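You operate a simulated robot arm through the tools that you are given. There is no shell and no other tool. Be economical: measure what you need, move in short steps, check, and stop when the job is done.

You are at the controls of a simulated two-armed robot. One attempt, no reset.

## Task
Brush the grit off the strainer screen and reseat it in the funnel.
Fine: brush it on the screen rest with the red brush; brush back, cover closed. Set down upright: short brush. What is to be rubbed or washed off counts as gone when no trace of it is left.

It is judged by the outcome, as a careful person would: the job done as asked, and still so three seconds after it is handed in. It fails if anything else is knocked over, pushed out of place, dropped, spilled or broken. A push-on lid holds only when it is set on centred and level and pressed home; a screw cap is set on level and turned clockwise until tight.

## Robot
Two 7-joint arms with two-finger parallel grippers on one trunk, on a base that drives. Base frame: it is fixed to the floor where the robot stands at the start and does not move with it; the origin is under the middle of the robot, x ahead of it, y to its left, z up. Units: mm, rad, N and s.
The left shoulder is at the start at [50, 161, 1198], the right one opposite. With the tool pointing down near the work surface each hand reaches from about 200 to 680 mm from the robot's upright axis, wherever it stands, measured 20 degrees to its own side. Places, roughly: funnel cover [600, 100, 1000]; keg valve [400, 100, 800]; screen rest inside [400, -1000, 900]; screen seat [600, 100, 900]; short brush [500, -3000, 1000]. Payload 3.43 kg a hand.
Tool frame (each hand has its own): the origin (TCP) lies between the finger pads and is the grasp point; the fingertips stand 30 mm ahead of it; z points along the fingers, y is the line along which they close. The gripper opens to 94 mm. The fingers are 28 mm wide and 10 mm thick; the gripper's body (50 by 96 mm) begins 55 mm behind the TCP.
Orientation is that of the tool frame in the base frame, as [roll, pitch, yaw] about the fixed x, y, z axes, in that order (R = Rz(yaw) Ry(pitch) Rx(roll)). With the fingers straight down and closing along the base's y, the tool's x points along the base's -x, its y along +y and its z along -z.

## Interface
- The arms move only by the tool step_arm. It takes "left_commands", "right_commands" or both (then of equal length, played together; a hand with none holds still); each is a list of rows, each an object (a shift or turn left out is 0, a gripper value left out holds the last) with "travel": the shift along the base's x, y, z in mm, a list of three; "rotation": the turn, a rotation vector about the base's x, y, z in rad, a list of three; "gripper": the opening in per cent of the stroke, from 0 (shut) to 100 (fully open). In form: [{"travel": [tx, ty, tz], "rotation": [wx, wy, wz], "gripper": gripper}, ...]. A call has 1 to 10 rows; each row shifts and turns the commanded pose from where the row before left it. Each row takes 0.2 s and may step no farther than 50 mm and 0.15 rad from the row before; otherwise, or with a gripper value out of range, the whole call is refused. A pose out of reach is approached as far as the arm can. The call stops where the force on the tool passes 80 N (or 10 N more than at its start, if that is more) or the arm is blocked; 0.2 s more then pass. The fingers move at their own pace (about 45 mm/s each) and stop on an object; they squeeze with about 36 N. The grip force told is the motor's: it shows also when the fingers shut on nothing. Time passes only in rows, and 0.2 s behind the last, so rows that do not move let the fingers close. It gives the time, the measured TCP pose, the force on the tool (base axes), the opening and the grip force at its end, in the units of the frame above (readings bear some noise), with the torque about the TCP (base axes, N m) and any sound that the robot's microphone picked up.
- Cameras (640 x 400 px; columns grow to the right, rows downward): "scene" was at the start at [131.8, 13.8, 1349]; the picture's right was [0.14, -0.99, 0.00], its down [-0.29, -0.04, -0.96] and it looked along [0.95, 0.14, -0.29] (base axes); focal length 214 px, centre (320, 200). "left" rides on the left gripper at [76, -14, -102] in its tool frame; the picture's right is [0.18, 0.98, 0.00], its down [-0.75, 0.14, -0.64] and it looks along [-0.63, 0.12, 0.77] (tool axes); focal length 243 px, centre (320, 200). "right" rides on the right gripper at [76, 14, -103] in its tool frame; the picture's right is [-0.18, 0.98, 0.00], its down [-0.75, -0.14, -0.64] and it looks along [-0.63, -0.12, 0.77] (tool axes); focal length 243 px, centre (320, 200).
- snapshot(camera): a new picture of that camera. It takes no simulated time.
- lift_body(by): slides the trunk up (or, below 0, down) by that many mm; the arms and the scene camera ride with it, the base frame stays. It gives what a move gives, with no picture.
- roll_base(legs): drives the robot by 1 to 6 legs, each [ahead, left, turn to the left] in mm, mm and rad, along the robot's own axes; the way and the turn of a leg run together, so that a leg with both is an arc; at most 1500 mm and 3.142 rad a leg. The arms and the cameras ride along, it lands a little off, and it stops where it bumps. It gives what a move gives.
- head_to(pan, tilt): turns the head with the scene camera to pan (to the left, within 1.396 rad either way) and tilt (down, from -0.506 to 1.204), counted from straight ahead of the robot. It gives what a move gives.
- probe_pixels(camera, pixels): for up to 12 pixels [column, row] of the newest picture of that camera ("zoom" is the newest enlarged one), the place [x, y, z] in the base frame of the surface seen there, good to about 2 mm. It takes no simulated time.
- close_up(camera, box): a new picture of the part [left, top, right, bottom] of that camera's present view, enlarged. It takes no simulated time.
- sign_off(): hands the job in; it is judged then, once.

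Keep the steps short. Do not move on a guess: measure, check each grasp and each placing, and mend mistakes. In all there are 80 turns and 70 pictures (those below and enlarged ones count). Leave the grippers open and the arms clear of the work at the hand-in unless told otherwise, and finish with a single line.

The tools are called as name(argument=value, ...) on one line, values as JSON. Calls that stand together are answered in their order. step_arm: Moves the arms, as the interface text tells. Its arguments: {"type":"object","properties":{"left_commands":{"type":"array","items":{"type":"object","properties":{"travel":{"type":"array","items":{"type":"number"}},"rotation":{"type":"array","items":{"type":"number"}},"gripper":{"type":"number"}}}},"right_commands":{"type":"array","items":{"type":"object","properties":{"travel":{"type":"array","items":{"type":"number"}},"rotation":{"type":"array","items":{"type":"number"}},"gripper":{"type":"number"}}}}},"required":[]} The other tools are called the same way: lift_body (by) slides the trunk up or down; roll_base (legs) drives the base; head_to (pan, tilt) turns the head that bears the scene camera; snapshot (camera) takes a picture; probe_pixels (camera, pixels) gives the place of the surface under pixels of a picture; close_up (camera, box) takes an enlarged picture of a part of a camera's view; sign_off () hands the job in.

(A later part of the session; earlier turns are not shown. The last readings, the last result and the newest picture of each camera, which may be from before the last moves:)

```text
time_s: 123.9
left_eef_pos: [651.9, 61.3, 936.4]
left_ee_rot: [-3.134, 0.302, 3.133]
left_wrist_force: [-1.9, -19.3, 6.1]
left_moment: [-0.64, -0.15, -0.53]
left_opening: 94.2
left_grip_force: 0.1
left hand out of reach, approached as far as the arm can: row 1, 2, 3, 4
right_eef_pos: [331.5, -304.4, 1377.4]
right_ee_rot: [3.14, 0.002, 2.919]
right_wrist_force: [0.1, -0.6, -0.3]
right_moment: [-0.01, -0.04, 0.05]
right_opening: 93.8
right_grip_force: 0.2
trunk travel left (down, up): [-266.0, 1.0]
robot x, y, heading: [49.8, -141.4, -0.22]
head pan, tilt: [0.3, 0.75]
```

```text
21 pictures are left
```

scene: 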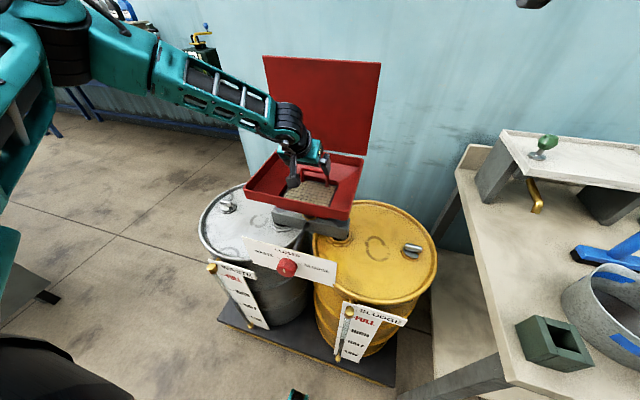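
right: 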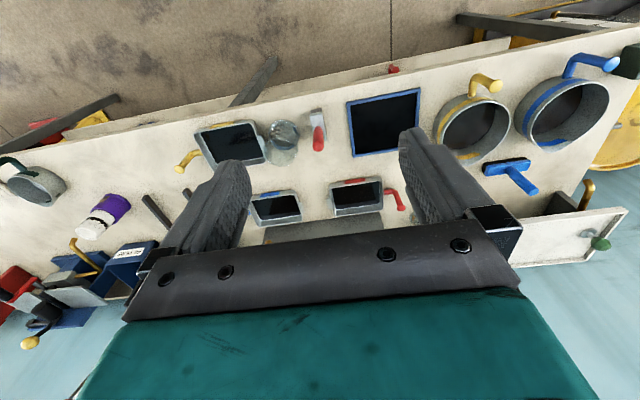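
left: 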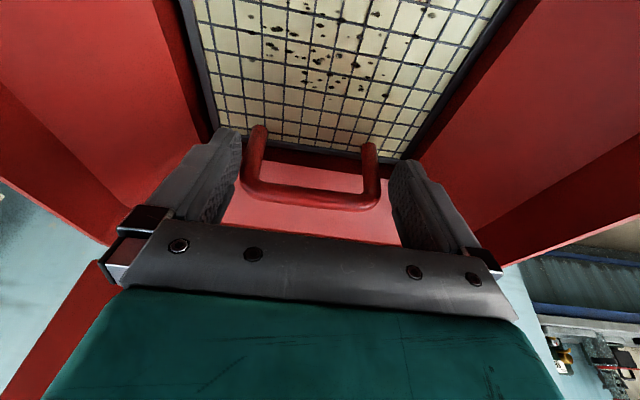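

Radially at the limit by ~20 mm. I raise the hand, creep the base 12 mm ahead and 30 mm left, lower the trunk 60, and re-align.

step_arm(left_commands=[{"travel": [-5, -3, 30]}, {"travel": [0, 0, 40]}, {"travel": [-15, -25, 35]}, {"travel": [0, 0, 0]}])

roll_base(legs=[[12, 30, 0]])

lift_body(by=-70)

```text
time_s: 124.9
left_eef_pos: [634.5, 39.2, 1040.7]
left_ee_rot: [-3.138, 0.3, 3.138]
left_wrist_force: [0.8, 0.5, 0.1]
left_moment: [0.02, 0.0, 0.0]
left_opening: 93.9
left_grip_force: 0.1
right_eef_pos: [332.6, -302.1, 1376.3]
right_ee_rot: [3.14, 0.0, 2.921]
right_wrist_force: [0.4, 0.5, -0.4]
right_moment: [0.02, -0.02, 0.02]
right_opening: 93.9
right_grip_force: 0.1
trunk travel left (down, up): [-266.0, 1.0]
robot x, y, heading: [43.7, -140.6, -0.222]
head pan, tilt: [0.3, 0.75]
```

```text
time_s: 125.8
left_eef_pos: [651.5, 64.0, 1040.8]
left_ee_rot: [-3.139, 0.299, 3.133]
left_wrist_force: [0.2, -0.5, -0.2]
left_moment: [-0.02, 0.02, 0.0]
left_opening: 93.9
left_grip_force: 0.1
right_eef_pos: [348.6, -276.7, 1377.0]
right_ee_rot: [-3.137, -0.001, 2.918]
right_wrist_force: [0.1, 1.1, -0.2]
right_moment: [0.01, 0.02, 0.02]
right_opening: 94.0
right_grip_force: 0.0
trunk travel left (down, up): [-266.0, 1.0]
robot x, y, heading: [64.5, -114.1, -0.219]
head pan, tilt: [0.3, 0.75]
```

```text
time_s: 126.9
left_eef_pos: [650.2, 63.6, 971.9]
left_ee_rot: [-3.138, 0.302, 3.132]
left_wrist_force: [-0.8, 0.1, 0.2]
left_moment: [0.02, -0.01, 0.0]
left_opening: 94.0
left_grip_force: 0.1
right_eef_pos: [346.9, -276.9, 1307.0]
right_ee_rot: [-3.141, 0.0, 2.919]
right_wrist_force: [-0.4, 0.9, 0.7]
right_moment: [0.0, -0.02, -0.02]
right_opening: 94.1
right_grip_force: 0.0
trunk travel left (down, up): [-196.0, 71.0]
robot x, y, heading: [64.1, -115.8, -0.223]
head pan, tilt: [0.3, 0.75]
```

Aligned height; now shift to y≈54.8 and descend over the posts.

step_arm(left_commands=[{"travel": [3, -4.5, -6]}, {"travel": [3, -4.3, -8]}, {"travel": [4, 0, -9]}, {"travel": [3, 0, -9]}, {"travel": [3, 0, -9]}, {"travel": [3, 0, -9]}, {"travel": [2, 0, -8]}, {"travel": [0, 0, 0]}])

close_up(camera="left", box=[180, 40, 460, 215])

```text
time_s: 128.7
left_eef_pos: [670.2, 53.3, 919.2]
left_ee_rot: [-3.138, 0.311, 3.135]
left_wrist_force: [-15.1, 1.2, 36.6]
left_moment: [1.51, -0.24, 1.22]
left_opening: 94.0
left_grip_force: 0.1
right_eef_pos: [341.8, -279.7, 1307.7]
right_ee_rot: [3.141, 0.003, 2.918]
right_wrist_force: [0.8, -0.2, 0.4]
right_moment: [0.01, 0.02, -0.01]
right_opening: 94.0
right_grip_force: 0.0
trunk travel left (down, up): [-196.0, 71.0]
robot x, y, heading: [64.0, -115.3, -0.221]
head pan, tilt: [0.3, 0.75]
```

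```text
2.29 times, centred on (320, 128) of left
```

zoom: 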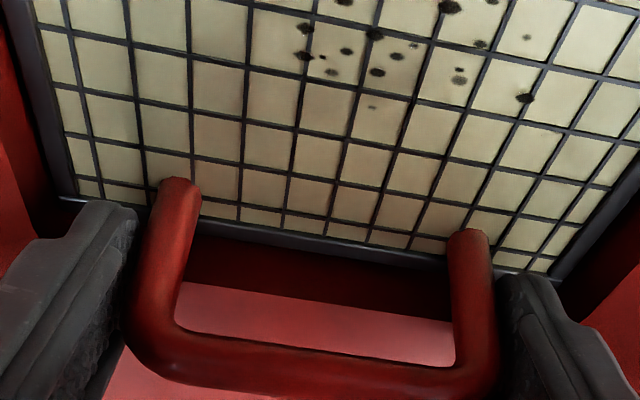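

Both posts are between the fingers, the left one rubbing. TCP is at bar height, so I ease up 2 mm, shift 1 mm left and close.

step_arm(left_commands=[{"travel": [0, 1, 3], "gripper": 100}, {"gripper": 40}, {"travel": [0, 0, 0]}, {"travel": [0, 0, 0]}, {"travel": [0, 0, 0]}])

```text
time_s: 129.9
left_eef_pos: [669.0, 52.4, 919.6]
left_ee_rot: [-3.138, 0.306, 3.133]
left_wrist_force: [-13.1, -4.1, 26.8]
left_moment: [0.57, -0.05, 0.69]
left_opening: 93.6
left_grip_force: 35.8
right_eef_pos: [343.8, -279.4, 1307.7]
right_ee_rot: [3.139, 0.003, 2.919]
right_wrist_force: [0.1, -0.4, 0.2]
right_moment: [-0.03, 0.0, -0.02]
right_opening: 94.0
right_grip_force: 0.1
trunk travel left (down, up): [-196.0, 71.0]
robot x, y, heading: [59.8, -118.2, -0.222]
head pan, tilt: [0.3, 0.75]
```

Gripped (93.6 mm, 35.8 N). I lift straight up 60 mm slowly and check.

step_arm(left_commands=[{"travel": [0, 0, 8]}, {"travel": [0, 0, 8]}, {"travel": [0, 0, 10]}, {"travel": [0, 0, 10]}, {"travel": [0, 0, 12]}, {"travel": [-3, 0, 15]}, {"travel": [0, 0, 0]}])

snapshot(camera="scene")

```text
time_s: 131.5
left_eef_pos: [668.0, 54.4, 977.9]
left_ee_rot: [-3.138, 0.301, 3.132]
left_wrist_force: [-1.5, 0.5, -1.4]
left_moment: [0.02, -0.1, -0.03]
left_opening: 93.0
left_grip_force: 36.0
right_eef_pos: [348.7, -277.2, 1308.1]
right_ee_rot: [-3.142, -0.002, 2.919]
right_wrist_force: [-0.3, -0.5, 0.0]
right_moment: [0.01, -0.03, 0.03]
right_opening: 94.0
right_grip_force: 0.1
trunk travel left (down, up): [-196.0, 71.0]
robot x, y, heading: [62.2, -117.3, -0.222]
head pan, tilt: [0.3, 0.75]
```

```text
19 pictures are left
```

scene: 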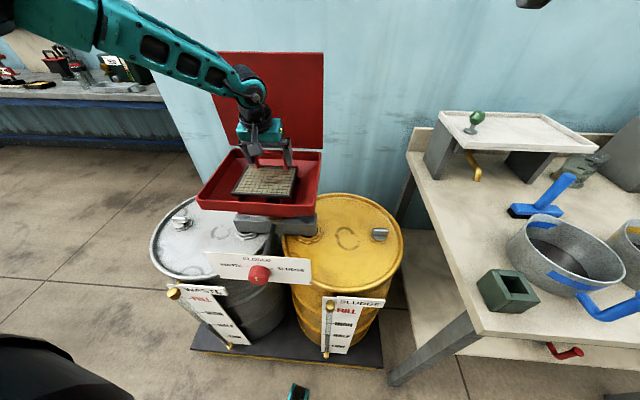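

The screen is up and level. I zoom and probe its corners to know its size relative to the hand.

close_up(camera="scene", box=[210, 110, 338, 190])

probe_pixels(camera="zoom", pixels=[[110, 415], [120, 322], [115, 318], [400, 330], [410, 325], [435, 210], [430, 205], [165, 275], [150, 260], [250, 320], [405, 200], [260, 260]])

```text
5.00 times, centred on (274, 150) of scene
```

zoom: 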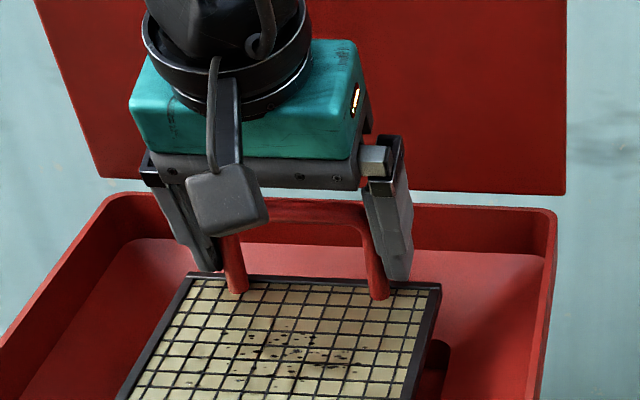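

```text
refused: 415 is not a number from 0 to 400
```

probe_pixels(camera="scene", pixels=[[233, 193], [290, 196], [262, 194], [262, 180], [249, 167], [296, 169], [270, 168], [264, 155], [290, 160]])

probe_pixels(camera="zoom", pixels=[[190, 278], [438, 290], [237, 285], [380, 292], [410, 392], [128, 392], [230, 245], [370, 260], [300, 205]])

```text
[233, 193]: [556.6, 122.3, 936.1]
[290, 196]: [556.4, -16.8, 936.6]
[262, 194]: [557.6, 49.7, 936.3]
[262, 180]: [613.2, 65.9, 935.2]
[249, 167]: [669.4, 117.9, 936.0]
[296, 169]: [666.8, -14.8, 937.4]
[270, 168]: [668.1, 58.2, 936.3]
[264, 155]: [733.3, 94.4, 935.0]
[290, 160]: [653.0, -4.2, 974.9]
```

```text
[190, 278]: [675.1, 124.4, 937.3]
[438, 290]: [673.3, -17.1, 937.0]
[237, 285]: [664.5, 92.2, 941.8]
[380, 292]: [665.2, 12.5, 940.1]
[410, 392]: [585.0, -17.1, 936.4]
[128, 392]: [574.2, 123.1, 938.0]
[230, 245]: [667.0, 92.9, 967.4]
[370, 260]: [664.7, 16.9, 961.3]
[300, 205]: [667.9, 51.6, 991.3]
```

The screen is 143 (y) × ~125 (x), its centre 53 mm in front of the TCP, its top 42 mm below. I lift it clear with trunk and arm, back away, turn straight, and drive to the bench.

lift_body(by=70)

step_arm(left_commands=[{"travel": [-5, 0, 12]}, {"travel": [-5, 0, 12]}, {"travel": [-5, 0, 12]}, {"travel": [0, 0, 0]}])

roll_base(legs=[[-150, 0, 0], [0, 0, 0.222], [0, -1190, 0]])

head_to(pan=0.45, tilt=0.75)

snapshot(camera="scene")

```text
time_s: 132.6
left_eef_pos: [668.4, 53.8, 1047.5]
left_ee_rot: [-3.138, 0.301, 3.134]
left_wrist_force: [0.3, -0.1, -2.6]
left_moment: [0.0, -0.09, 0.0]
left_opening: 92.9
left_grip_force: 35.6
right_eef_pos: [348.6, -277.7, 1376.4]
right_ee_rot: [3.14, 0.0, 2.918]
right_wrist_force: [0.5, -0.1, -0.1]
right_moment: [-0.04, 0.0, 0.0]
right_opening: 93.9
right_grip_force: 0.1
trunk travel left (down, up): [-266.0, 1.0]
robot x, y, heading: [62.3, -115.9, -0.22]
head pan, tilt: [0.3, 0.75]
```

```text
time_s: 133.6
left_eef_pos: [653.7, 55.1, 1084.2]
left_ee_rot: [-3.138, 0.302, 3.133]
left_wrist_force: [0.2, 0.2, -3.2]
left_moment: [0.0, -0.08, 0.04]
left_opening: 92.9
left_grip_force: 35.6
right_eef_pos: [347.7, -276.6, 1375.9]
right_ee_rot: [-3.141, -0.002, 2.919]
right_wrist_force: [-0.2, -0.5, -0.5]
right_moment: [0.01, 0.01, 0.01]
right_opening: 94.1
right_grip_force: 0.0
trunk travel left (down, up): [-266.0, 1.0]
robot x, y, heading: [59.8, -116.0, -0.224]
head pan, tilt: [0.3, 0.75]
```

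```text
time_s: 146.2
left_eef_pos: [455.0, -995.6, 1084.1]
left_ee_rot: [-3.137, 0.3, -2.921]
left_wrist_force: [0.5, -0.4, -2.5]
left_moment: [0.01, -0.09, 0.02]
left_opening: 92.7
left_grip_force: 36.0
right_eef_pos: [232.2, -1388.2, 1376.3]
right_ee_rot: [-3.141, -0.002, -3.138]
right_wrist_force: [0.0, -0.1, -0.2]
right_moment: [-0.03, 0.0, 0.01]
right_opening: 94.0
right_grip_force: 0.1
trunk travel left (down, up): [-266.0, 1.0]
robot x, y, heading: [-84.8, -1294.2, 0.004]
head pan, tilt: [0.3, 0.75]
```

```text
time_s: 146.9
left_eef_pos: [454.0, -995.4, 1083.7]
left_ee_rot: [-3.138, 0.301, -2.923]
left_wrist_force: [-0.2, -0.5, -2.2]
left_moment: [-0.02, -0.08, 0.0]
left_opening: 93.0
left_grip_force: 36.1
right_eef_pos: [232.4, -1388.3, 1377.0]
right_ee_rot: [3.141, -0.002, -3.137]
right_wrist_force: [-0.1, 0.4, 0.4]
right_moment: [0.01, 0.0, -0.03]
right_opening: 93.9
right_grip_force: 0.0
trunk travel left (down, up): [-266.0, 1.0]
robot x, y, heading: [-84.8, -1294.4, 0.008]
head pan, tilt: [0.45, 0.75]
```

```text
17 pictures are left
```

scene: 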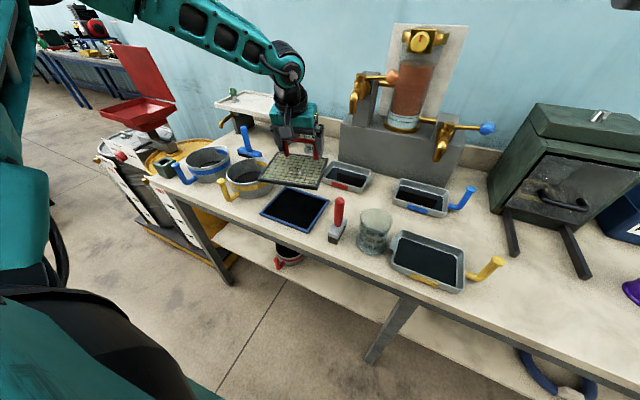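

Good. I zoom on the rest and probe its corners and interior.

close_up(camera="scene", box=[240, 175, 368, 255])

probe_pixels(camera="scene", pixels=[[264, 212], [308, 227], [327, 201], [286, 188], [297, 207], [338, 205], [335, 238], [341, 220]])

```text
5.00 times, centred on (304, 215) of scene
```

zoom: 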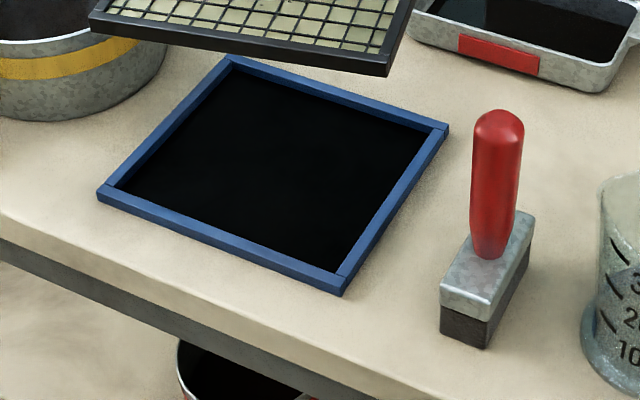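

```text
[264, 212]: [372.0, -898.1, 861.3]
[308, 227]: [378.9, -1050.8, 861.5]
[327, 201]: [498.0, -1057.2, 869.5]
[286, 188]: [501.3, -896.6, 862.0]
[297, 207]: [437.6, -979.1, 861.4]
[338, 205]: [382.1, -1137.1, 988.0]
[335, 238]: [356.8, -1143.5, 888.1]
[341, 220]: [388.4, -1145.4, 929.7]
```

probe_pixels(camera="zoom", pixels=[[103, 192], [340, 282], [442, 128], [231, 62], [218, 228], [392, 205], [170, 125], [340, 95], [385, 70], [98, 28], [240, 160], [498, 125]])

```text
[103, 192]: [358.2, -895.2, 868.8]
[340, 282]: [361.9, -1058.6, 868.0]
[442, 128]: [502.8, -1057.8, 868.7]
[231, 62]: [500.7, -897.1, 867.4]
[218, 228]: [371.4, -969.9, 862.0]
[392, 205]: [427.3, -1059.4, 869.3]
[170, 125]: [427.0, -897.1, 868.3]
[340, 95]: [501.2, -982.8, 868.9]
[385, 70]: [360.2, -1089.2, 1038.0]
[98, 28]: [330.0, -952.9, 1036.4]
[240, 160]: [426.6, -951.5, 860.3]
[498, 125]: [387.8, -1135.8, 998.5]
```

Rest ring centre (431,−978), inner ≈133×152 – the screen fits with a few mm play. I drive 50 mm ahead for reach, then turn the hand −0.222 and move over the rest.

roll_base(legs=[[50, 0, 0]])

step_arm(left_commands=[{"travel": [-6, 6, -25], "rotation": [0, 0, -0.075]}, {"travel": [-7, 6, -30], "rotation": [0, 0, -0.075]}, {"travel": [-7, 6, -30], "rotation": [0, 0, -0.075]}, {"travel": [0, 0, -25]}, {"travel": [0, 0, -20]}, {"travel": [0, 0, 0]}])

close_up(camera="scene", box=[220, 165, 380, 265])

```text
time_s: 147.8
left_eef_pos: [504.7, -994.9, 1082.1]
left_ee_rot: [-3.139, 0.301, -2.923]
left_wrist_force: [0.7, 0.3, -2.6]
left_moment: [0.02, -0.1, 0.0]
left_opening: 92.9
left_grip_force: 36.0
right_eef_pos: [282.1, -1389.5, 1376.0]
right_ee_rot: [-3.141, -0.003, -3.137]
right_wrist_force: [0.1, -0.4, -0.5]
right_moment: [0.02, 0.02, 0.01]
right_opening: 93.8
right_grip_force: 0.1
trunk travel left (down, up): [-266.0, 1.0]
robot x, y, heading: [-35.8, -1295.6, 0.005]
head pan, tilt: [0.45, 0.75]
```

```text
time_s: 149.2
left_eef_pos: [483.4, -976.3, 953.7]
left_ee_rot: [-3.14, 0.3, 3.135]
left_wrist_force: [0.0, -0.1, -1.0]
left_moment: [-0.03, -0.1, -0.01]
left_opening: 92.7
left_grip_force: 35.8
right_eef_pos: [281.6, -1387.4, 1376.8]
right_ee_rot: [-3.14, -0.001, -3.138]
right_wrist_force: [0.8, 0.5, -0.9]
right_moment: [0.0, -0.02, -0.01]
right_opening: 94.1
right_grip_force: 0.1
trunk travel left (down, up): [-266.0, 1.0]
robot x, y, heading: [-35.1, -1292.7, 0.003]
head pan, tilt: [0.45, 0.75]
```

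```text
4.00 times, centred on (300, 215) of scene
```

zoom: 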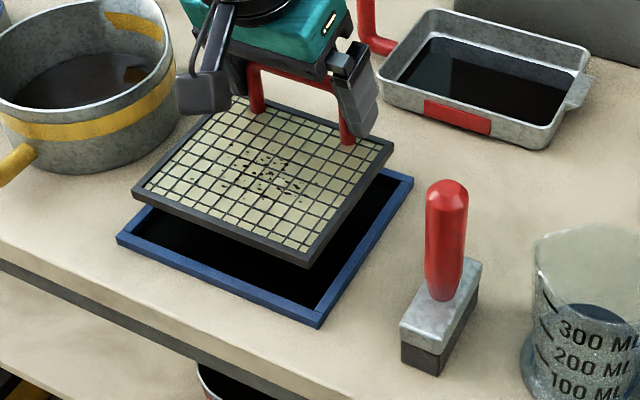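

probe_pixels(camera="zoom", pixels=[[138, 188], [306, 258], [388, 143], [230, 98], [124, 240], [315, 316], [408, 180], [250, 286], [345, 200]])

```text
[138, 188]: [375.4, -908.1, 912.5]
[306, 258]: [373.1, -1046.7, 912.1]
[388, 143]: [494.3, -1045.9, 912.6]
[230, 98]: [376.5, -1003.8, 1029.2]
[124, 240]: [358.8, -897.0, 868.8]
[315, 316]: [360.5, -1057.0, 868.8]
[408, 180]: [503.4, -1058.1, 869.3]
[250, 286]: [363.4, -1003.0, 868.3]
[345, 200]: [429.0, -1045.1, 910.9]
```

Screen is centred within 3 mm. I shift x −3 and lower 38 mm gently.

step_arm(left_commands=[{"travel": [-3, 0, -10]}, {"travel": [0, 0, -10]}, {"travel": [0, 0, -8]}, {"travel": [0, 0, -6]}, {"travel": [0, 0, -4]}, {"travel": [0, 0, 0]}])

close_up(camera="scene", box=[220, 165, 380, 265])

```text
time_s: 150.7
left_eef_pos: [481.9, -977.4, 914.9]
left_ee_rot: [-3.139, 0.3, 3.136]
left_wrist_force: [-0.1, -0.2, -1.6]
left_moment: [0.02, -0.06, -0.01]
left_opening: 93.2
left_grip_force: 35.9
right_eef_pos: [279.3, -1388.3, 1376.0]
right_ee_rot: [3.14, -0.003, -3.138]
right_wrist_force: [0.0, 0.0, 0.4]
right_moment: [0.01, -0.01, -0.01]
right_opening: 93.9
right_grip_force: 0.2
trunk travel left (down, up): [-266.0, 1.0]
robot x, y, heading: [-38.1, -1296.2, 0.007]
head pan, tilt: [0.45, 0.75]
```

```text
4.00 times, centred on (300, 215) of scene
```

zoom: 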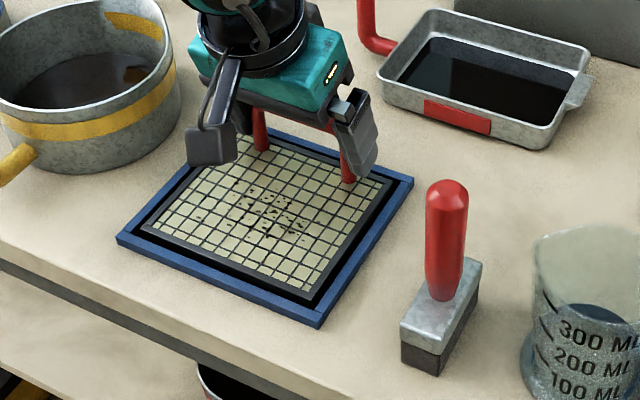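

Going in cleanly. Lower a few mm more to touch down.

step_arm(left_commands=[{"travel": [0, 0, -2]}, {"travel": [0, 0, -2]}, {"travel": [0, 0, -2]}, {"travel": [0, 0, 0]}])

```text
time_s: 151.7
left_eef_pos: [480.9, -977.3, 912.0]
left_ee_rot: [-3.138, 0.305, 3.138]
left_wrist_force: [3.3, 0.4, 10.0]
left_moment: [-0.18, 1.05, 0.08]
left_opening: 92.9
left_grip_force: 35.7
right_eef_pos: [280.0, -1386.9, 1375.9]
right_ee_rot: [-3.142, 0.001, -3.139]
right_wrist_force: [0.2, -0.6, -0.2]
right_moment: [-0.03, 0.01, 0.03]
right_opening: 94.0
right_grip_force: 0.0
trunk travel left (down, up): [-266.0, 1.0]
robot x, y, heading: [-34.3, -1299.3, 0.003]
head pan, tilt: [0.45, 0.75]
```

Touchdown at z=912 with 10 N. I open fully and withdraw along the tool axis.

step_arm(left_commands=[{"gripper": 100}, {"travel": [0, 0, 0]}, {"travel": [0, 0, 1]}, {"travel": [-2, 0, 6]}, {"travel": [-3, 0, 10]}, {"travel": [-4, 0, 12]}, {"travel": [-5, 0, 16]}, {"travel": [-10, 0, 40]}, {"travel": [-10, 0, 45]}, {"travel": [0, 0, 45]}])

roll_base(legs=[[-50, 0, 0], [0, 530, 0.1], [20, 0, 0]])

head_to(pan=-0.35, tilt=0.75)

snapshot(camera="scene")

```text
time_s: 153.8
left_eef_pos: [444.4, -976.3, 1084.2]
left_ee_rot: [-3.14, 0.3, 3.134]
left_wrist_force: [-1.1, -0.5, -0.4]
left_moment: [0.05, 0.05, -0.01]
left_opening: 94.0
left_grip_force: 0.2
right_eef_pos: [280.5, -1388.4, 1376.9]
right_ee_rot: [3.141, 0.0, -3.139]
right_wrist_force: [0.0, -0.3, -0.7]
right_moment: [-0.03, -0.03, -0.02]
right_opening: 94.1
right_grip_force: 0.0
trunk travel left (down, up): [-266.0, 1.0]
robot x, y, heading: [-36.3, -1298.5, 0.012]
head pan, tilt: [0.45, 0.75]
```

```text
time_s: 159.8
left_eef_pos: [350.0, -405.1, 1083.4]
left_ee_rot: [-3.139, 0.301, -3.044]
left_wrist_force: [0.2, 0.0, 1.1]
left_moment: [-0.01, 0.04, 0.0]
left_opening: 94.0
left_grip_force: 0.0
right_eef_pos: [229.5, -833.0, 1377.3]
right_ee_rot: [3.141, -0.003, -3.036]
right_wrist_force: [0.1, -0.7, 1.2]
right_moment: [0.01, -0.01, 0.0]
right_opening: 94.2
right_grip_force: 0.1
trunk travel left (down, up): [-266.0, 1.0]
robot x, y, heading: [-91.1, -772.4, 0.109]
head pan, tilt: [0.45, 0.75]
```

```text
time_s: 161.0
left_eef_pos: [350.5, -406.3, 1084.5]
left_ee_rot: [-3.139, 0.301, -3.042]
left_wrist_force: [-0.8, 0.4, -1.1]
left_moment: [0.03, 0.03, 0.02]
left_opening: 94.3
left_grip_force: 0.1
right_eef_pos: [228.5, -832.3, 1377.9]
right_ee_rot: [3.141, -0.002, -3.024]
right_wrist_force: [-0.2, -43.4, -2.1]
right_moment: [4.93, -0.37, 4.33]
right_opening: 93.7
right_grip_force: 0.1
trunk travel left (down, up): [-266.0, 1.0]
robot x, y, heading: [-93.6, -768.3, 0.107]
head pan, tilt: [-0.351, 0.75]
```

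```text
13 pictures are left
```

scene: 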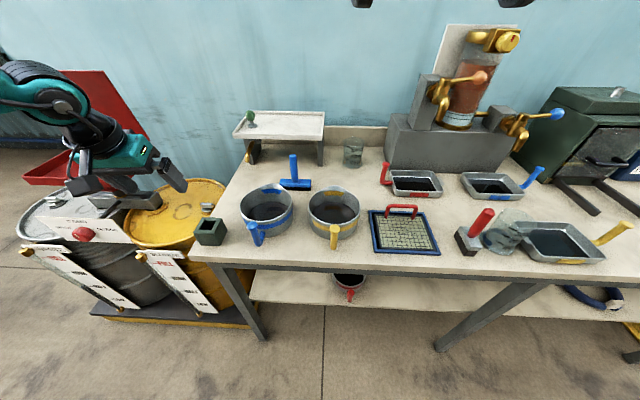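

The screen lies in the rest with its handle at the rear. The head nudges the right hand again, so I'll move that hand now. I probe the brush and the beaker next to it.

probe_pixels(camera="scene", pixels=[[485, 212], [480, 222], [475, 232], [461, 240], [470, 247], [463, 230], [490, 235], [500, 222], [402, 210], [378, 250], [438, 250], [405, 232]])

step_arm(right_commands=[{"travel": [15, -30, -20], "gripper": 50}, {"travel": [15, -30, -25], "rotation": [0, 0, -0.06]}, {"travel": [15, -30, -25], "rotation": [0, 0, -0.06]}, {"travel": [15, -30, -25]}, {"travel": [15, -30, -25]}, {"travel": [15, -30, -25]}, {"travel": [15, -30, -25]}, {"travel": [15, -30, -25]}, {"travel": [15, -30, -25]}, {"travel": [0, 0, 0]}])

snapshot(camera="right")

```text
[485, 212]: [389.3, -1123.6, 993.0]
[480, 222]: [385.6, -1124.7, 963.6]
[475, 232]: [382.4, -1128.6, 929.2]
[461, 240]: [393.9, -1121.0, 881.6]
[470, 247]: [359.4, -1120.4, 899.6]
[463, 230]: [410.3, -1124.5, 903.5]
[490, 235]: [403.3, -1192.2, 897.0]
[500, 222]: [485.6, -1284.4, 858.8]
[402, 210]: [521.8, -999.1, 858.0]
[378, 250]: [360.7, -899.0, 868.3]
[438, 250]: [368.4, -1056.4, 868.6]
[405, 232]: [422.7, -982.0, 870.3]
```

```text
time_s: 163.2
left_eef_pos: [350.6, -405.0, 1084.4]
left_ee_rot: [-3.14, 0.299, -3.043]
left_wrist_force: [-0.1, 0.7, -0.2]
left_moment: [0.0, 0.02, -0.02]
left_opening: 94.3
left_grip_force: 0.1
right_eef_pos: [363.9, -1102.3, 1155.9]
right_ee_rot: [-3.14, 0.0, 3.129]
right_wrist_force: [0.2, 0.2, -0.2]
right_moment: [-0.02, -0.03, -0.01]
right_opening: 46.8
right_grip_force: 0.0
trunk travel left (down, up): [-266.0, 1.0]
robot x, y, heading: [-93.5, -774.8, 0.11]
head pan, tilt: [-0.351, 0.75]
```

```text
12 pictures are left
```

right: 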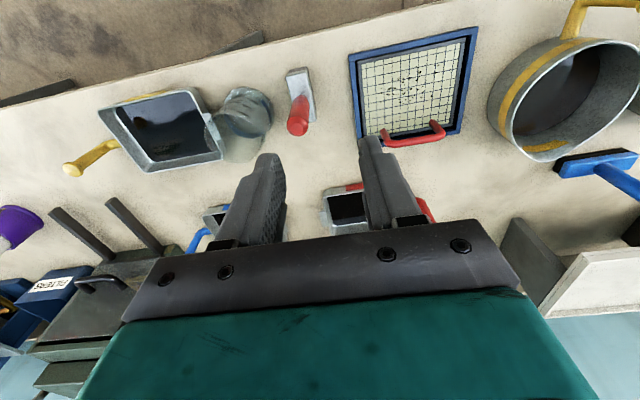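

Brush handle centre ≈(388,−1131), top z≈1000. I bring the right hand straight over it, then down around the handle.

step_arm(right_commands=[{"travel": [8, -10, -25], "rotation": [0, 0, 0.012]}, {"travel": [8, -10, -25]}, {"travel": [8, -9, -25]}, {"travel": [0, 0, -25]}, {"travel": [0, 0, -25]}, {"travel": [0, 0, -25]}, {"travel": [0, 0, -20]}, {"travel": [0, 0, -16]}, {"travel": [0, 0, 0]}])

close_up(camera="scene", box=[400, 150, 560, 270])

```text
time_s: 165.2
left_eef_pos: [349.9, -405.2, 1084.8]
left_ee_rot: [-3.138, 0.299, -3.044]
left_wrist_force: [0.3, 0.1, -0.1]
left_moment: [0.01, 0.0, -0.01]
left_opening: 94.1
left_grip_force: 0.0
right_eef_pos: [387.8, -1132.6, 969.2]
right_ee_rot: [3.141, 0.0, 3.141]
right_wrist_force: [-0.3, 0.0, -0.1]
right_moment: [0.0, -0.01, 0.0]
right_opening: 46.9
right_grip_force: 0.0
trunk travel left (down, up): [-266.0, 1.0]
robot x, y, heading: [-95.0, -771.4, 0.11]
head pan, tilt: [-0.351, 0.75]
```

```text
3.33 times, centred on (480, 210) of scene
```

zoom: 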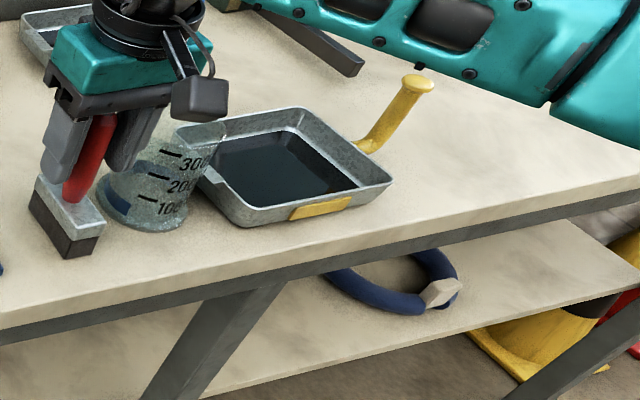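

The handle is between the pads. I close, check, and lift 60 mm.

step_arm(right_commands=[{"gripper": 10}, {"travel": [0, 0, 0]}, {"travel": [0, 0, 0]}, {"travel": [0, 0, 0]}, {"travel": [0, 0, 10]}, {"travel": [0, 0, 25]}, {"travel": [0, 0, 25]}, {"travel": [0, 0, 0]}])

```text
time_s: 167.0
left_eef_pos: [350.3, -404.1, 1084.1]
left_ee_rot: [-3.136, 0.301, -3.045]
left_wrist_force: [0.1, -0.1, -0.2]
left_moment: [0.01, -0.02, 0.0]
left_opening: 94.0
left_grip_force: 0.0
right_eef_pos: [388.1, -1132.0, 1030.4]
right_ee_rot: [3.141, -0.002, 3.141]
right_wrist_force: [-1.0, 0.0, -0.2]
right_moment: [0.0, -0.01, 0.0]
right_opening: 23.2
right_grip_force: 36.4
trunk travel left (down, up): [-266.0, 1.0]
robot x, y, heading: [-93.9, -771.0, 0.104]
head pan, tilt: [-0.351, 0.75]
```

Brush held (23 mm). I move over the screen's right side, lane x≈405, and lower to find contact.

step_arm(right_commands=[{"travel": [5, 34, 0]}, {"travel": [6, 34, 0]}, {"travel": [6, 34, 0]}, {"travel": [0, 0, -20]}, {"travel": [0, 0, -20]}, {"travel": [0, 0, -3]}, {"travel": [0, 0, 0]}])

close_up(camera="scene", box=[340, 160, 500, 280])

```text
time_s: 168.6
left_eef_pos: [350.5, -404.7, 1084.4]
left_ee_rot: [-3.139, 0.299, -3.043]
left_wrist_force: [0.0, -0.1, -0.1]
left_moment: [-0.02, 0.01, -0.01]
left_opening: 93.9
left_grip_force: 0.0
right_eef_pos: [406.7, -1028.3, 987.5]
right_ee_rot: [3.141, -0.001, 3.14]
right_wrist_force: [-0.5, 1.3, -1.0]
right_moment: [-0.01, 0.02, 0.01]
right_opening: 23.4
right_grip_force: 35.9
trunk travel left (down, up): [-266.0, 1.0]
robot x, y, heading: [-94.1, -769.2, 0.107]
head pan, tilt: [-0.351, 0.75]
```

```text
3.33 times, centred on (420, 220) of scene
```

zoom: 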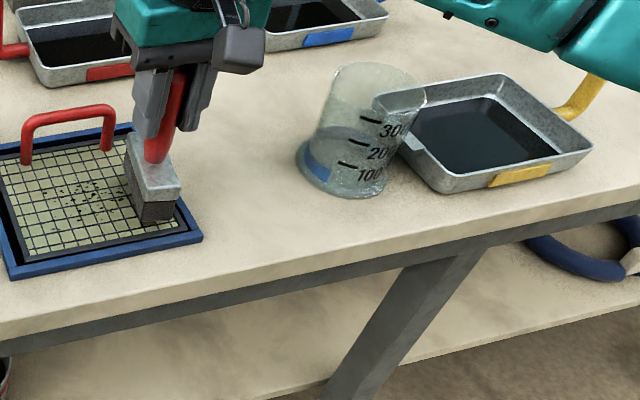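

step_arm(right_commands=[{"travel": [0, 0, -3]}, {"travel": [0, 0, -2]}, {"travel": [0, 0, -2]}, {"travel": [0, 0, -2]}, {"travel": [0, 0, 0]}])

```text
time_s: 169.8
left_eef_pos: [349.6, -403.8, 1084.6]
left_ee_rot: [-3.138, 0.304, -3.044]
left_wrist_force: [-0.8, 0.1, 0.4]
left_moment: [0.02, 0.0, 0.03]
left_opening: 93.9
left_grip_force: 0.1
right_eef_pos: [404.3, -1028.3, 980.0]
right_ee_rot: [-3.141, 0.0, 3.14]
right_wrist_force: [-0.9, -0.9, 10.0]
right_moment: [0.0, 0.4, 0.02]
right_opening: 23.0
right_grip_force: 36.2
trunk travel left (down, up): [-266.0, 1.0]
robot x, y, heading: [-94.7, -770.6, 0.106]
head pan, tilt: [-0.351, 0.75]
```

Contact, 10 N. I sweep left and back along this lane, then shift 33 mm back (block still clear of the handle posts) and sweep again.

step_arm(right_commands=[{"travel": [0, 14, 0]}, {"travel": [0, 14, 0]}, {"travel": [0, 14, 0]}, {"travel": [0, 14, 0]}, {"travel": [0, 14, 0]}, {"travel": [0, 14, 0]}, {"travel": [0, 14, 0]}, {"travel": [0, 10, 0]}])

step_arm(right_commands=[{"travel": [0, -14, 0]}, {"travel": [0, -14, 0]}, {"travel": [0, -14, 0]}, {"travel": [0, -14, 0]}, {"travel": [0, -14, 0]}, {"travel": [0, -14, 0]}, {"travel": [0, -14, 0]}, {"travel": [0, -10, 0]}])

step_arm(right_commands=[{"travel": [16, 0, 0]}, {"travel": [16, 0, 0]}, {"travel": [0, 14, 0]}, {"travel": [0, 14, 0]}, {"travel": [0, 14, 0]}, {"travel": [0, 14, 0]}, {"travel": [0, 14, 0]}, {"travel": [0, 14, 0]}, {"travel": [0, 14, 0]}, {"travel": [0, 10, 0]}])

step_arm(right_commands=[{"travel": [0, -14, 0]}, {"travel": [0, -14, 0]}, {"travel": [0, -14, 0]}, {"travel": [0, -14, 0]}, {"travel": [0, -14, 0]}, {"travel": [0, -14, 0]}, {"travel": [0, -14, 0]}, {"travel": [0, -10, 0]}])

step_arm(right_commands=[{"travel": [0, 0, 15]}, {"travel": [-10, -30, 30]}, {"travel": [-10, -30, 10]}, {"travel": [-10, -40, 0]}, {"travel": [0, 0, 0]}])

close_up(camera="scene", box=[350, 185, 470, 275])

```text
time_s: 171.6
left_eef_pos: [349.1, -404.3, 1083.4]
left_ee_rot: [-3.138, 0.301, -3.043]
left_wrist_force: [-0.9, -0.6, 0.4]
left_moment: [0.05, 0.02, 0.01]
left_opening: 93.8
left_grip_force: 0.1
right_eef_pos: [404.7, -919.9, 979.4]
right_ee_rot: [-3.14, 0.0, 3.139]
right_wrist_force: [-0.7, -1.7, 9.1]
right_moment: [-0.18, -0.26, -0.08]
right_opening: 22.5
right_grip_force: 36.1
trunk travel left (down, up): [-266.0, 1.0]
robot x, y, heading: [-97.2, -768.4, 0.108]
head pan, tilt: [-0.351, 0.75]
```

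```text
time_s: 173.4
left_eef_pos: [349.2, -404.7, 1083.4]
left_ee_rot: [-3.139, 0.301, -3.043]
left_wrist_force: [-0.4, -0.2, -0.3]
left_moment: [-0.05, 0.01, -0.03]
left_opening: 94.2
left_grip_force: 0.0
right_eef_pos: [404.5, -1029.9, 979.2]
right_ee_rot: [3.141, 0.001, 3.14]
right_wrist_force: [-0.2, 4.0, 14.4]
right_moment: [0.36, -0.05, 0.0]
right_opening: 22.4
right_grip_force: 36.3
trunk travel left (down, up): [-266.0, 1.0]
robot x, y, heading: [-96.0, -770.6, 0.113]
head pan, tilt: [-0.351, 0.75]
```

```text
time_s: 175.6
left_eef_pos: [350.1, -403.1, 1083.1]
left_ee_rot: [-3.139, 0.302, -3.041]
left_wrist_force: [-0.5, 0.5, 0.4]
left_moment: [-0.01, 0.01, 0.01]
left_opening: 94.0
left_grip_force: 0.1
right_eef_pos: [436.1, -918.7, 979.2]
right_ee_rot: [3.137, 0.0, -3.137]
right_wrist_force: [-0.1, 0.8, 8.2]
right_moment: [0.14, 0.05, -0.08]
right_opening: 22.6
right_grip_force: 35.8
trunk travel left (down, up): [-266.0, 1.0]
robot x, y, heading: [-92.8, -770.0, 0.111]
head pan, tilt: [-0.351, 0.75]
```

```text
time_s: 177.4
left_eef_pos: [350.2, -403.9, 1083.8]
left_ee_rot: [-3.137, 0.303, -3.046]
left_wrist_force: [-1.1, 0.5, 0.5]
left_moment: [-0.01, 0.0, -0.03]
left_opening: 93.9
left_grip_force: 0.1
right_eef_pos: [435.3, -1028.3, 979.8]
right_ee_rot: [3.141, 0.0, 3.141]
right_wrist_force: [-0.2, 1.0, 4.9]
right_moment: [0.13, 0.04, -0.05]
right_opening: 22.5
right_grip_force: 36.0
trunk travel left (down, up): [-266.0, 1.0]
robot x, y, heading: [-92.1, -772.8, 0.103]
head pan, tilt: [-0.351, 0.75]
```

```text
time_s: 178.6
left_eef_pos: [350.6, -404.5, 1084.4]
left_ee_rot: [-3.139, 0.301, -3.044]
left_wrist_force: [0.7, 1.1, -0.1]
left_moment: [0.03, -0.01, 0.02]
left_opening: 94.3
left_grip_force: 0.1
right_eef_pos: [409.0, -1129.5, 1033.4]
right_ee_rot: [-3.141, -0.001, 3.141]
right_wrist_force: [0.7, 0.1, -0.3]
right_moment: [-0.03, 0.01, -0.01]
right_opening: 22.4
right_grip_force: 35.4
trunk travel left (down, up): [-266.0, 1.0]
robot x, y, heading: [-89.0, -770.9, 0.108]
head pan, tilt: [-0.351, 0.75]
```

```text
4.44 times, centred on (410, 230) of scene
```

zoom: 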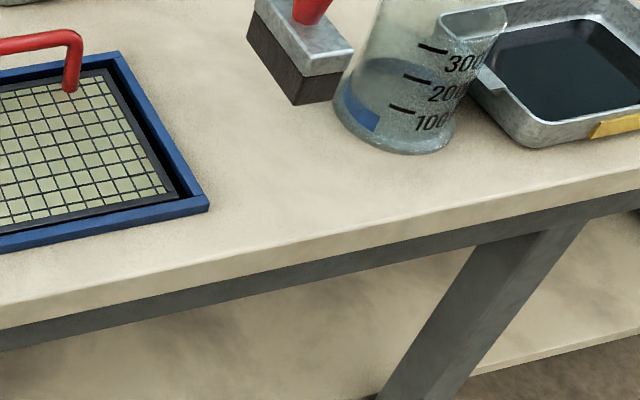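

The right part is clean. I look at the whole screen before putting the brush back.

close_up(camera="scene", box=[300, 175, 428, 255])

```text
5.00 times, centred on (364, 215) of scene
```

zoom: 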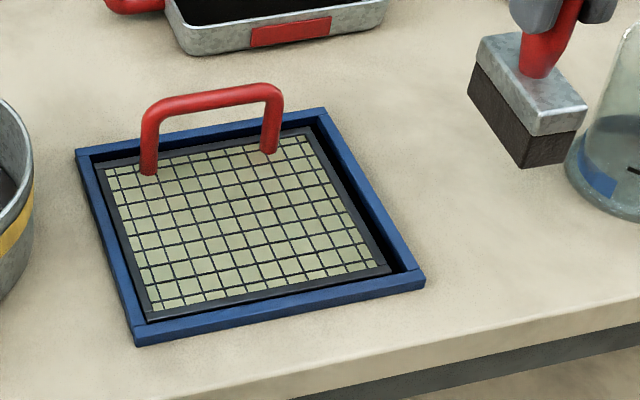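

The mesh is fully clean. I probe the handle for the regrasp, and set the brush down upright at its old spot (388,−1132).

probe_pixels(camera="zoom", pixels=[[149, 150], [270, 135], [150, 120], [210, 95], [272, 100], [105, 165], [312, 130], [388, 268], [150, 316], [240, 220]])

step_arm(right_commands=[{"travel": [-10, -1, 0]}, {"travel": [-11, -1.5, -15]}, {"travel": [0, 0, -20]}, {"travel": [0, 0, -15]}, {"travel": [0, 0, -8]}, {"travel": [0, 0, -4]}, {"travel": [0, 0, -2]}, {"travel": [0, 0, 0]}])

```text
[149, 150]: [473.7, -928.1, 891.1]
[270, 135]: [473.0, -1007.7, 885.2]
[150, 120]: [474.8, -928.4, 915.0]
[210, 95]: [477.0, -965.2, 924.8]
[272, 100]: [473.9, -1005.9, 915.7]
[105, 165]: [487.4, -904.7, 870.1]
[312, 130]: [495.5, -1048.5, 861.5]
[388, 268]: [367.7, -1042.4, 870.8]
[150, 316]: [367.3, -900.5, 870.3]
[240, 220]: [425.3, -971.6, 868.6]
```

```text
time_s: 180.4
left_eef_pos: [350.1, -405.8, 1085.2]
left_ee_rot: [-3.137, 0.301, -3.042]
left_wrist_force: [-0.1, 0.4, 0.9]
left_moment: [-0.02, 0.01, 0.02]
left_opening: 94.4
left_grip_force: 0.0
right_eef_pos: [386.9, -1130.6, 969.7]
right_ee_rot: [3.141, 0.0, 3.139]
right_wrist_force: [-0.4, -0.9, -0.3]
right_moment: [0.01, -0.02, -0.02]
right_opening: 22.8
right_grip_force: 36.1
trunk travel left (down, up): [-266.0, 1.0]
robot x, y, heading: [-89.4, -770.9, 0.106]
head pan, tilt: [-0.351, 0.75]
```

No contact yet; I lower in 1 mm steps until the brush stands, then release and rise.

step_arm(right_commands=[{"travel": [0, 0, -1]}, {"travel": [0, 0, -1]}, {"travel": [0, 0, -1]}, {"travel": [0, 0, 0]}])

```text
time_s: 181.4
left_eef_pos: [349.9, -404.7, 1085.0]
left_ee_rot: [-3.137, 0.301, -3.045]
left_wrist_force: [0.8, -0.7, -0.6]
left_moment: [0.01, 0.0, 0.0]
left_opening: 93.9
left_grip_force: 0.1
right_eef_pos: [385.6, -1130.0, 968.5]
right_ee_rot: [-3.138, 0.006, 3.14]
right_wrist_force: [-0.3, -0.7, 23.1]
right_moment: [-0.12, 0.81, 0.01]
right_opening: 22.5
right_grip_force: 36.0
trunk travel left (down, up): [-266.0, 1.0]
robot x, y, heading: [-98.3, -769.1, 0.107]
head pan, tilt: [-0.351, 0.75]
```

Standing firmly. I ease 1 mm, open to 47 mm, rise straight up, and then drive back to the screen pick-up spot.

step_arm(right_commands=[{"travel": [0, 0, 1], "gripper": 50}, {"travel": [0, 0, 0]}, {"travel": [0, 0, 0]}, {"travel": [0, 0, 25]}, {"travel": [0, 0, 45]}, {"travel": [0, 0, 50]}, {"travel": [-20, 15, 40]}, {"travel": [-30, 25, 30]}, {"travel": [-30, 25, 30]}, {"travel": [-30, 25, 30]}])

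roll_base(legs=[[0, 0, -0.107], [0, -518, 0], [55, 0, 0]])

head_to(pan=0.4, tilt=0.75)

snapshot(camera="scene")

```text
time_s: 183.6
left_eef_pos: [349.6, -402.9, 1084.5]
left_ee_rot: [-3.139, 0.302, -3.043]
left_wrist_force: [-0.5, 0.5, -0.2]
left_moment: [-0.03, 0.0, -0.02]
left_opening: 93.8
left_grip_force: 0.1
right_eef_pos: [271.9, -1039.9, 1217.3]
right_ee_rot: [-3.141, -0.002, 3.139]
right_wrist_force: [-0.4, 0.0, -0.3]
right_moment: [0.02, 0.01, 0.01]
right_opening: 46.9
right_grip_force: 0.1
trunk travel left (down, up): [-266.0, 1.0]
robot x, y, heading: [-92.8, -770.4, 0.11]
head pan, tilt: [-0.351, 0.75]
```

```text
time_s: 189.7
left_eef_pos: [442.8, -967.2, 1084.9]
left_ee_rot: [-3.139, 0.3, 3.134]
left_wrist_force: [0.0, 0.4, 0.2]
left_moment: [-0.02, 0.02, 0.01]
left_opening: 93.8
left_grip_force: 0.1
right_eef_pos: [298.2, -1590.2, 1217.8]
right_ee_rot: [-3.141, -0.002, 3.035]
right_wrist_force: [1.5, 0.3, 0.3]
right_moment: [0.01, 0.01, -0.01]
right_opening: 46.8
right_grip_force: 0.1
trunk travel left (down, up): [-266.0, 1.0]
robot x, y, heading: [-40.8, -1287.5, 0.003]
head pan, tilt: [-0.351, 0.75]
```

```text
time_s: 190.8
left_eef_pos: [440.7, -967.1, 1083.6]
left_ee_rot: [-3.138, 0.3, 3.136]
left_wrist_force: [-0.5, -0.1, 0.1]
left_moment: [0.0, -0.01, -0.01]
left_opening: 93.9
left_grip_force: 0.0
right_eef_pos: [299.3, -1591.3, 1219.2]
right_ee_rot: [3.141, 0.0, 3.036]
right_wrist_force: [0.1, -0.1, -0.1]
right_moment: [0.0, -0.01, 0.01]
right_opening: 47.0
right_grip_force: 0.0
trunk travel left (down, up): [-266.0, 1.0]
robot x, y, heading: [-38.0, -1287.9, 0.0]
head pan, tilt: [0.4, 0.75]
```

```text
7 pictures are left
```

scene: 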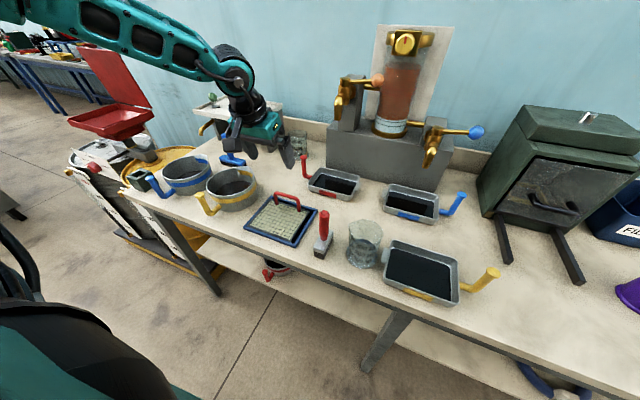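

The brush stands upright in its place. Few turns remain, so I batch: approach the handle at (477,−970.3,912), close, lift, and look.

step_arm(left_commands=[{"travel": [5, -1.5, -40]}, {"travel": [8, -1, -40]}, {"travel": [10, 0, -40]}, {"travel": [3, 0, -14]}, {"travel": [3, 0, -10]}, {"travel": [3, 0, -10]}, {"travel": [3, 0, -9]}, {"travel": [1, 0, -6]}, {"travel": [0, 0, 0]}])

step_arm(left_commands=[{"gripper": 40}, {"travel": [0, 0, 0]}, {"travel": [0, 0, 0]}, {"travel": [0, 0, 8]}, {"travel": [0, 0, 12]}, {"travel": [0, 0, 20]}, {"travel": [0, 0, 40]}, {"travel": [0, 0, 45]}, {"travel": [0, 0, 45]}, {"travel": [0, 0, 0]}])

snapshot(camera="scene")

```text
time_s: 192.8
left_eef_pos: [476.9, -970.2, 915.4]
left_ee_rot: [-3.138, 0.303, 3.132]
left_wrist_force: [0.5, -7.7, 3.8]
left_moment: [-0.12, 0.0, -0.04]
left_opening: 94.0
left_grip_force: 0.0
right_eef_pos: [297.4, -1591.4, 1219.0]
right_ee_rot: [3.141, -0.001, 3.035]
right_wrist_force: [0.2, -0.1, 0.1]
right_moment: [0.01, 0.03, 0.0]
right_opening: 46.9
right_grip_force: 0.0
trunk travel left (down, up): [-266.0, 1.0]
robot x, y, heading: [-35.9, -1285.0, 0.001]
head pan, tilt: [0.4, 0.75]
```

```text
time_s: 195.0
left_eef_pos: [477.5, -969.7, 1082.7]
left_ee_rot: [-3.138, 0.3, 3.136]
left_wrist_force: [0.4, 0.2, -2.0]
left_moment: [0.03, -0.06, -0.01]
left_opening: 92.7
left_grip_force: 35.9
right_eef_pos: [298.9, -1589.9, 1217.7]
right_ee_rot: [3.141, -0.001, 3.037]
right_wrist_force: [-0.4, -0.3, -0.8]
right_moment: [-0.02, -0.02, -0.04]
right_opening: 46.8
right_grip_force: 0.1
trunk travel left (down, up): [-266.0, 1.0]
robot x, y, heading: [-40.2, -1283.8, 0.007]
head pan, tilt: [0.4, 0.75]
```

```text
6 pictures are left
```

scene: 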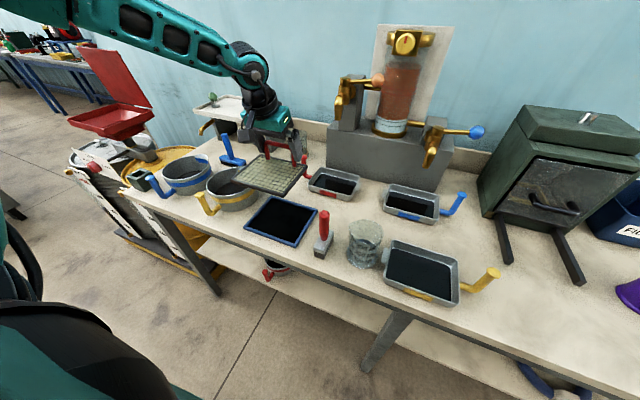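

Screen held level (92.7 mm, 36 N). I drive back to the earlier funnel position, turn, lower the trunk and square the hand, then look.

roll_base(legs=[[-50, 0, 0], [0, 1200, 0], [0, 0, -0.224], [149, 0, 0]])

step_arm(left_commands=[{"travel": [0, 0, 0], "rotation": [0, 0, 0.074]}, {"travel": [0, 0, 0], "rotation": [0, 0, 0.075]}, {"travel": [0, 0, 0], "rotation": [0, 0, 0.075]}, {"travel": [0, 0, 0]}])

lift_body(by=-70)

head_to(pan=0.3, tilt=0.75)

snapshot(camera="scene")

```text
time_s: 208.2
left_eef_pos: [628.6, 89.0, 1084.3]
left_ee_rot: [-3.137, 0.301, 2.903]
left_wrist_force: [0.7, -0.7, -2.4]
left_moment: [-0.07, -0.1, -0.03]
left_opening: 92.8
left_grip_force: 36.1
right_eef_pos: [312.1, -473.9, 1218.9]
right_ee_rot: [3.141, -0.001, 2.806]
right_wrist_force: [-0.2, 0.5, -0.7]
right_moment: [0.01, 0.01, 0.03]
right_opening: 47.0
right_grip_force: 0.2
trunk travel left (down, up): [-266.0, 1.0]
robot x, y, heading: [60.1, -101.0, -0.227]
head pan, tilt: [0.4, 0.75]
```

```text
time_s: 209.2
left_eef_pos: [628.0, 88.5, 1083.5]
left_ee_rot: [-3.138, 0.301, 3.129]
left_wrist_force: [-1.0, 0.2, -2.7]
left_moment: [0.01, -0.1, 0.0]
left_opening: 92.8
left_grip_force: 35.8
right_eef_pos: [312.5, -474.5, 1219.6]
right_ee_rot: [-3.14, -0.001, 2.804]
right_wrist_force: [-0.8, 0.4, -0.5]
right_moment: [0.01, 0.01, 0.0]
right_opening: 47.2
right_grip_force: 0.0
trunk travel left (down, up): [-266.0, 1.0]
robot x, y, heading: [60.0, -99.7, -0.227]
head pan, tilt: [0.4, 0.75]
```

```text
time_s: 210.3
left_eef_pos: [628.5, 89.9, 1015.3]
left_ee_rot: [-3.138, 0.3, 3.13]
left_wrist_force: [-0.1, -0.1, -1.1]
left_moment: [0.0, -0.09, -0.01]
left_opening: 93.0
left_grip_force: 35.9
right_eef_pos: [312.6, -475.3, 1147.9]
right_ee_rot: [-3.141, 0.0, 2.804]
right_wrist_force: [0.3, 0.3, -0.5]
right_moment: [0.01, 0.02, 0.02]
right_opening: 46.8
right_grip_force: 0.0
trunk travel left (down, up): [-196.0, 71.0]
robot x, y, heading: [59.1, -99.9, -0.228]
head pan, tilt: [0.4, 0.75]
```

```text
time_s: 210.9
left_eef_pos: [627.4, 89.5, 1014.7]
left_ee_rot: [-3.139, 0.299, 3.128]
left_wrist_force: [0.5, 0.3, -2.3]
left_moment: [-0.03, -0.1, 0.02]
left_opening: 93.0
left_grip_force: 35.9
right_eef_pos: [312.7, -474.5, 1148.2]
right_ee_rot: [-3.141, 0.0, 2.804]
right_wrist_force: [0.6, 0.5, -0.4]
right_moment: [0.01, 0.01, 0.01]
right_opening: 46.7
right_grip_force: 0.0
trunk travel left (down, up): [-196.0, 71.0]
robot x, y, heading: [55.2, -101.4, -0.225]
head pan, tilt: [0.3, 0.75]
```

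```text
5 pictures are left
```

scene: 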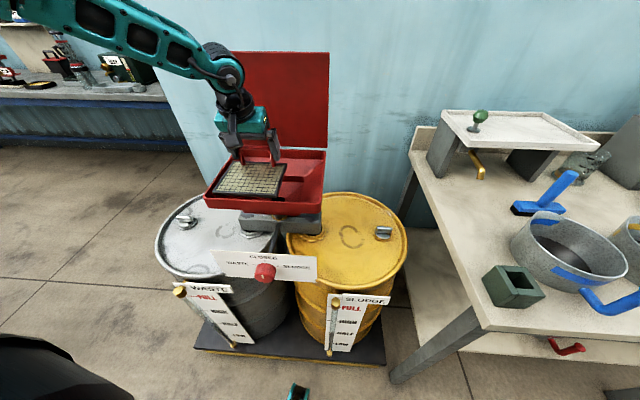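

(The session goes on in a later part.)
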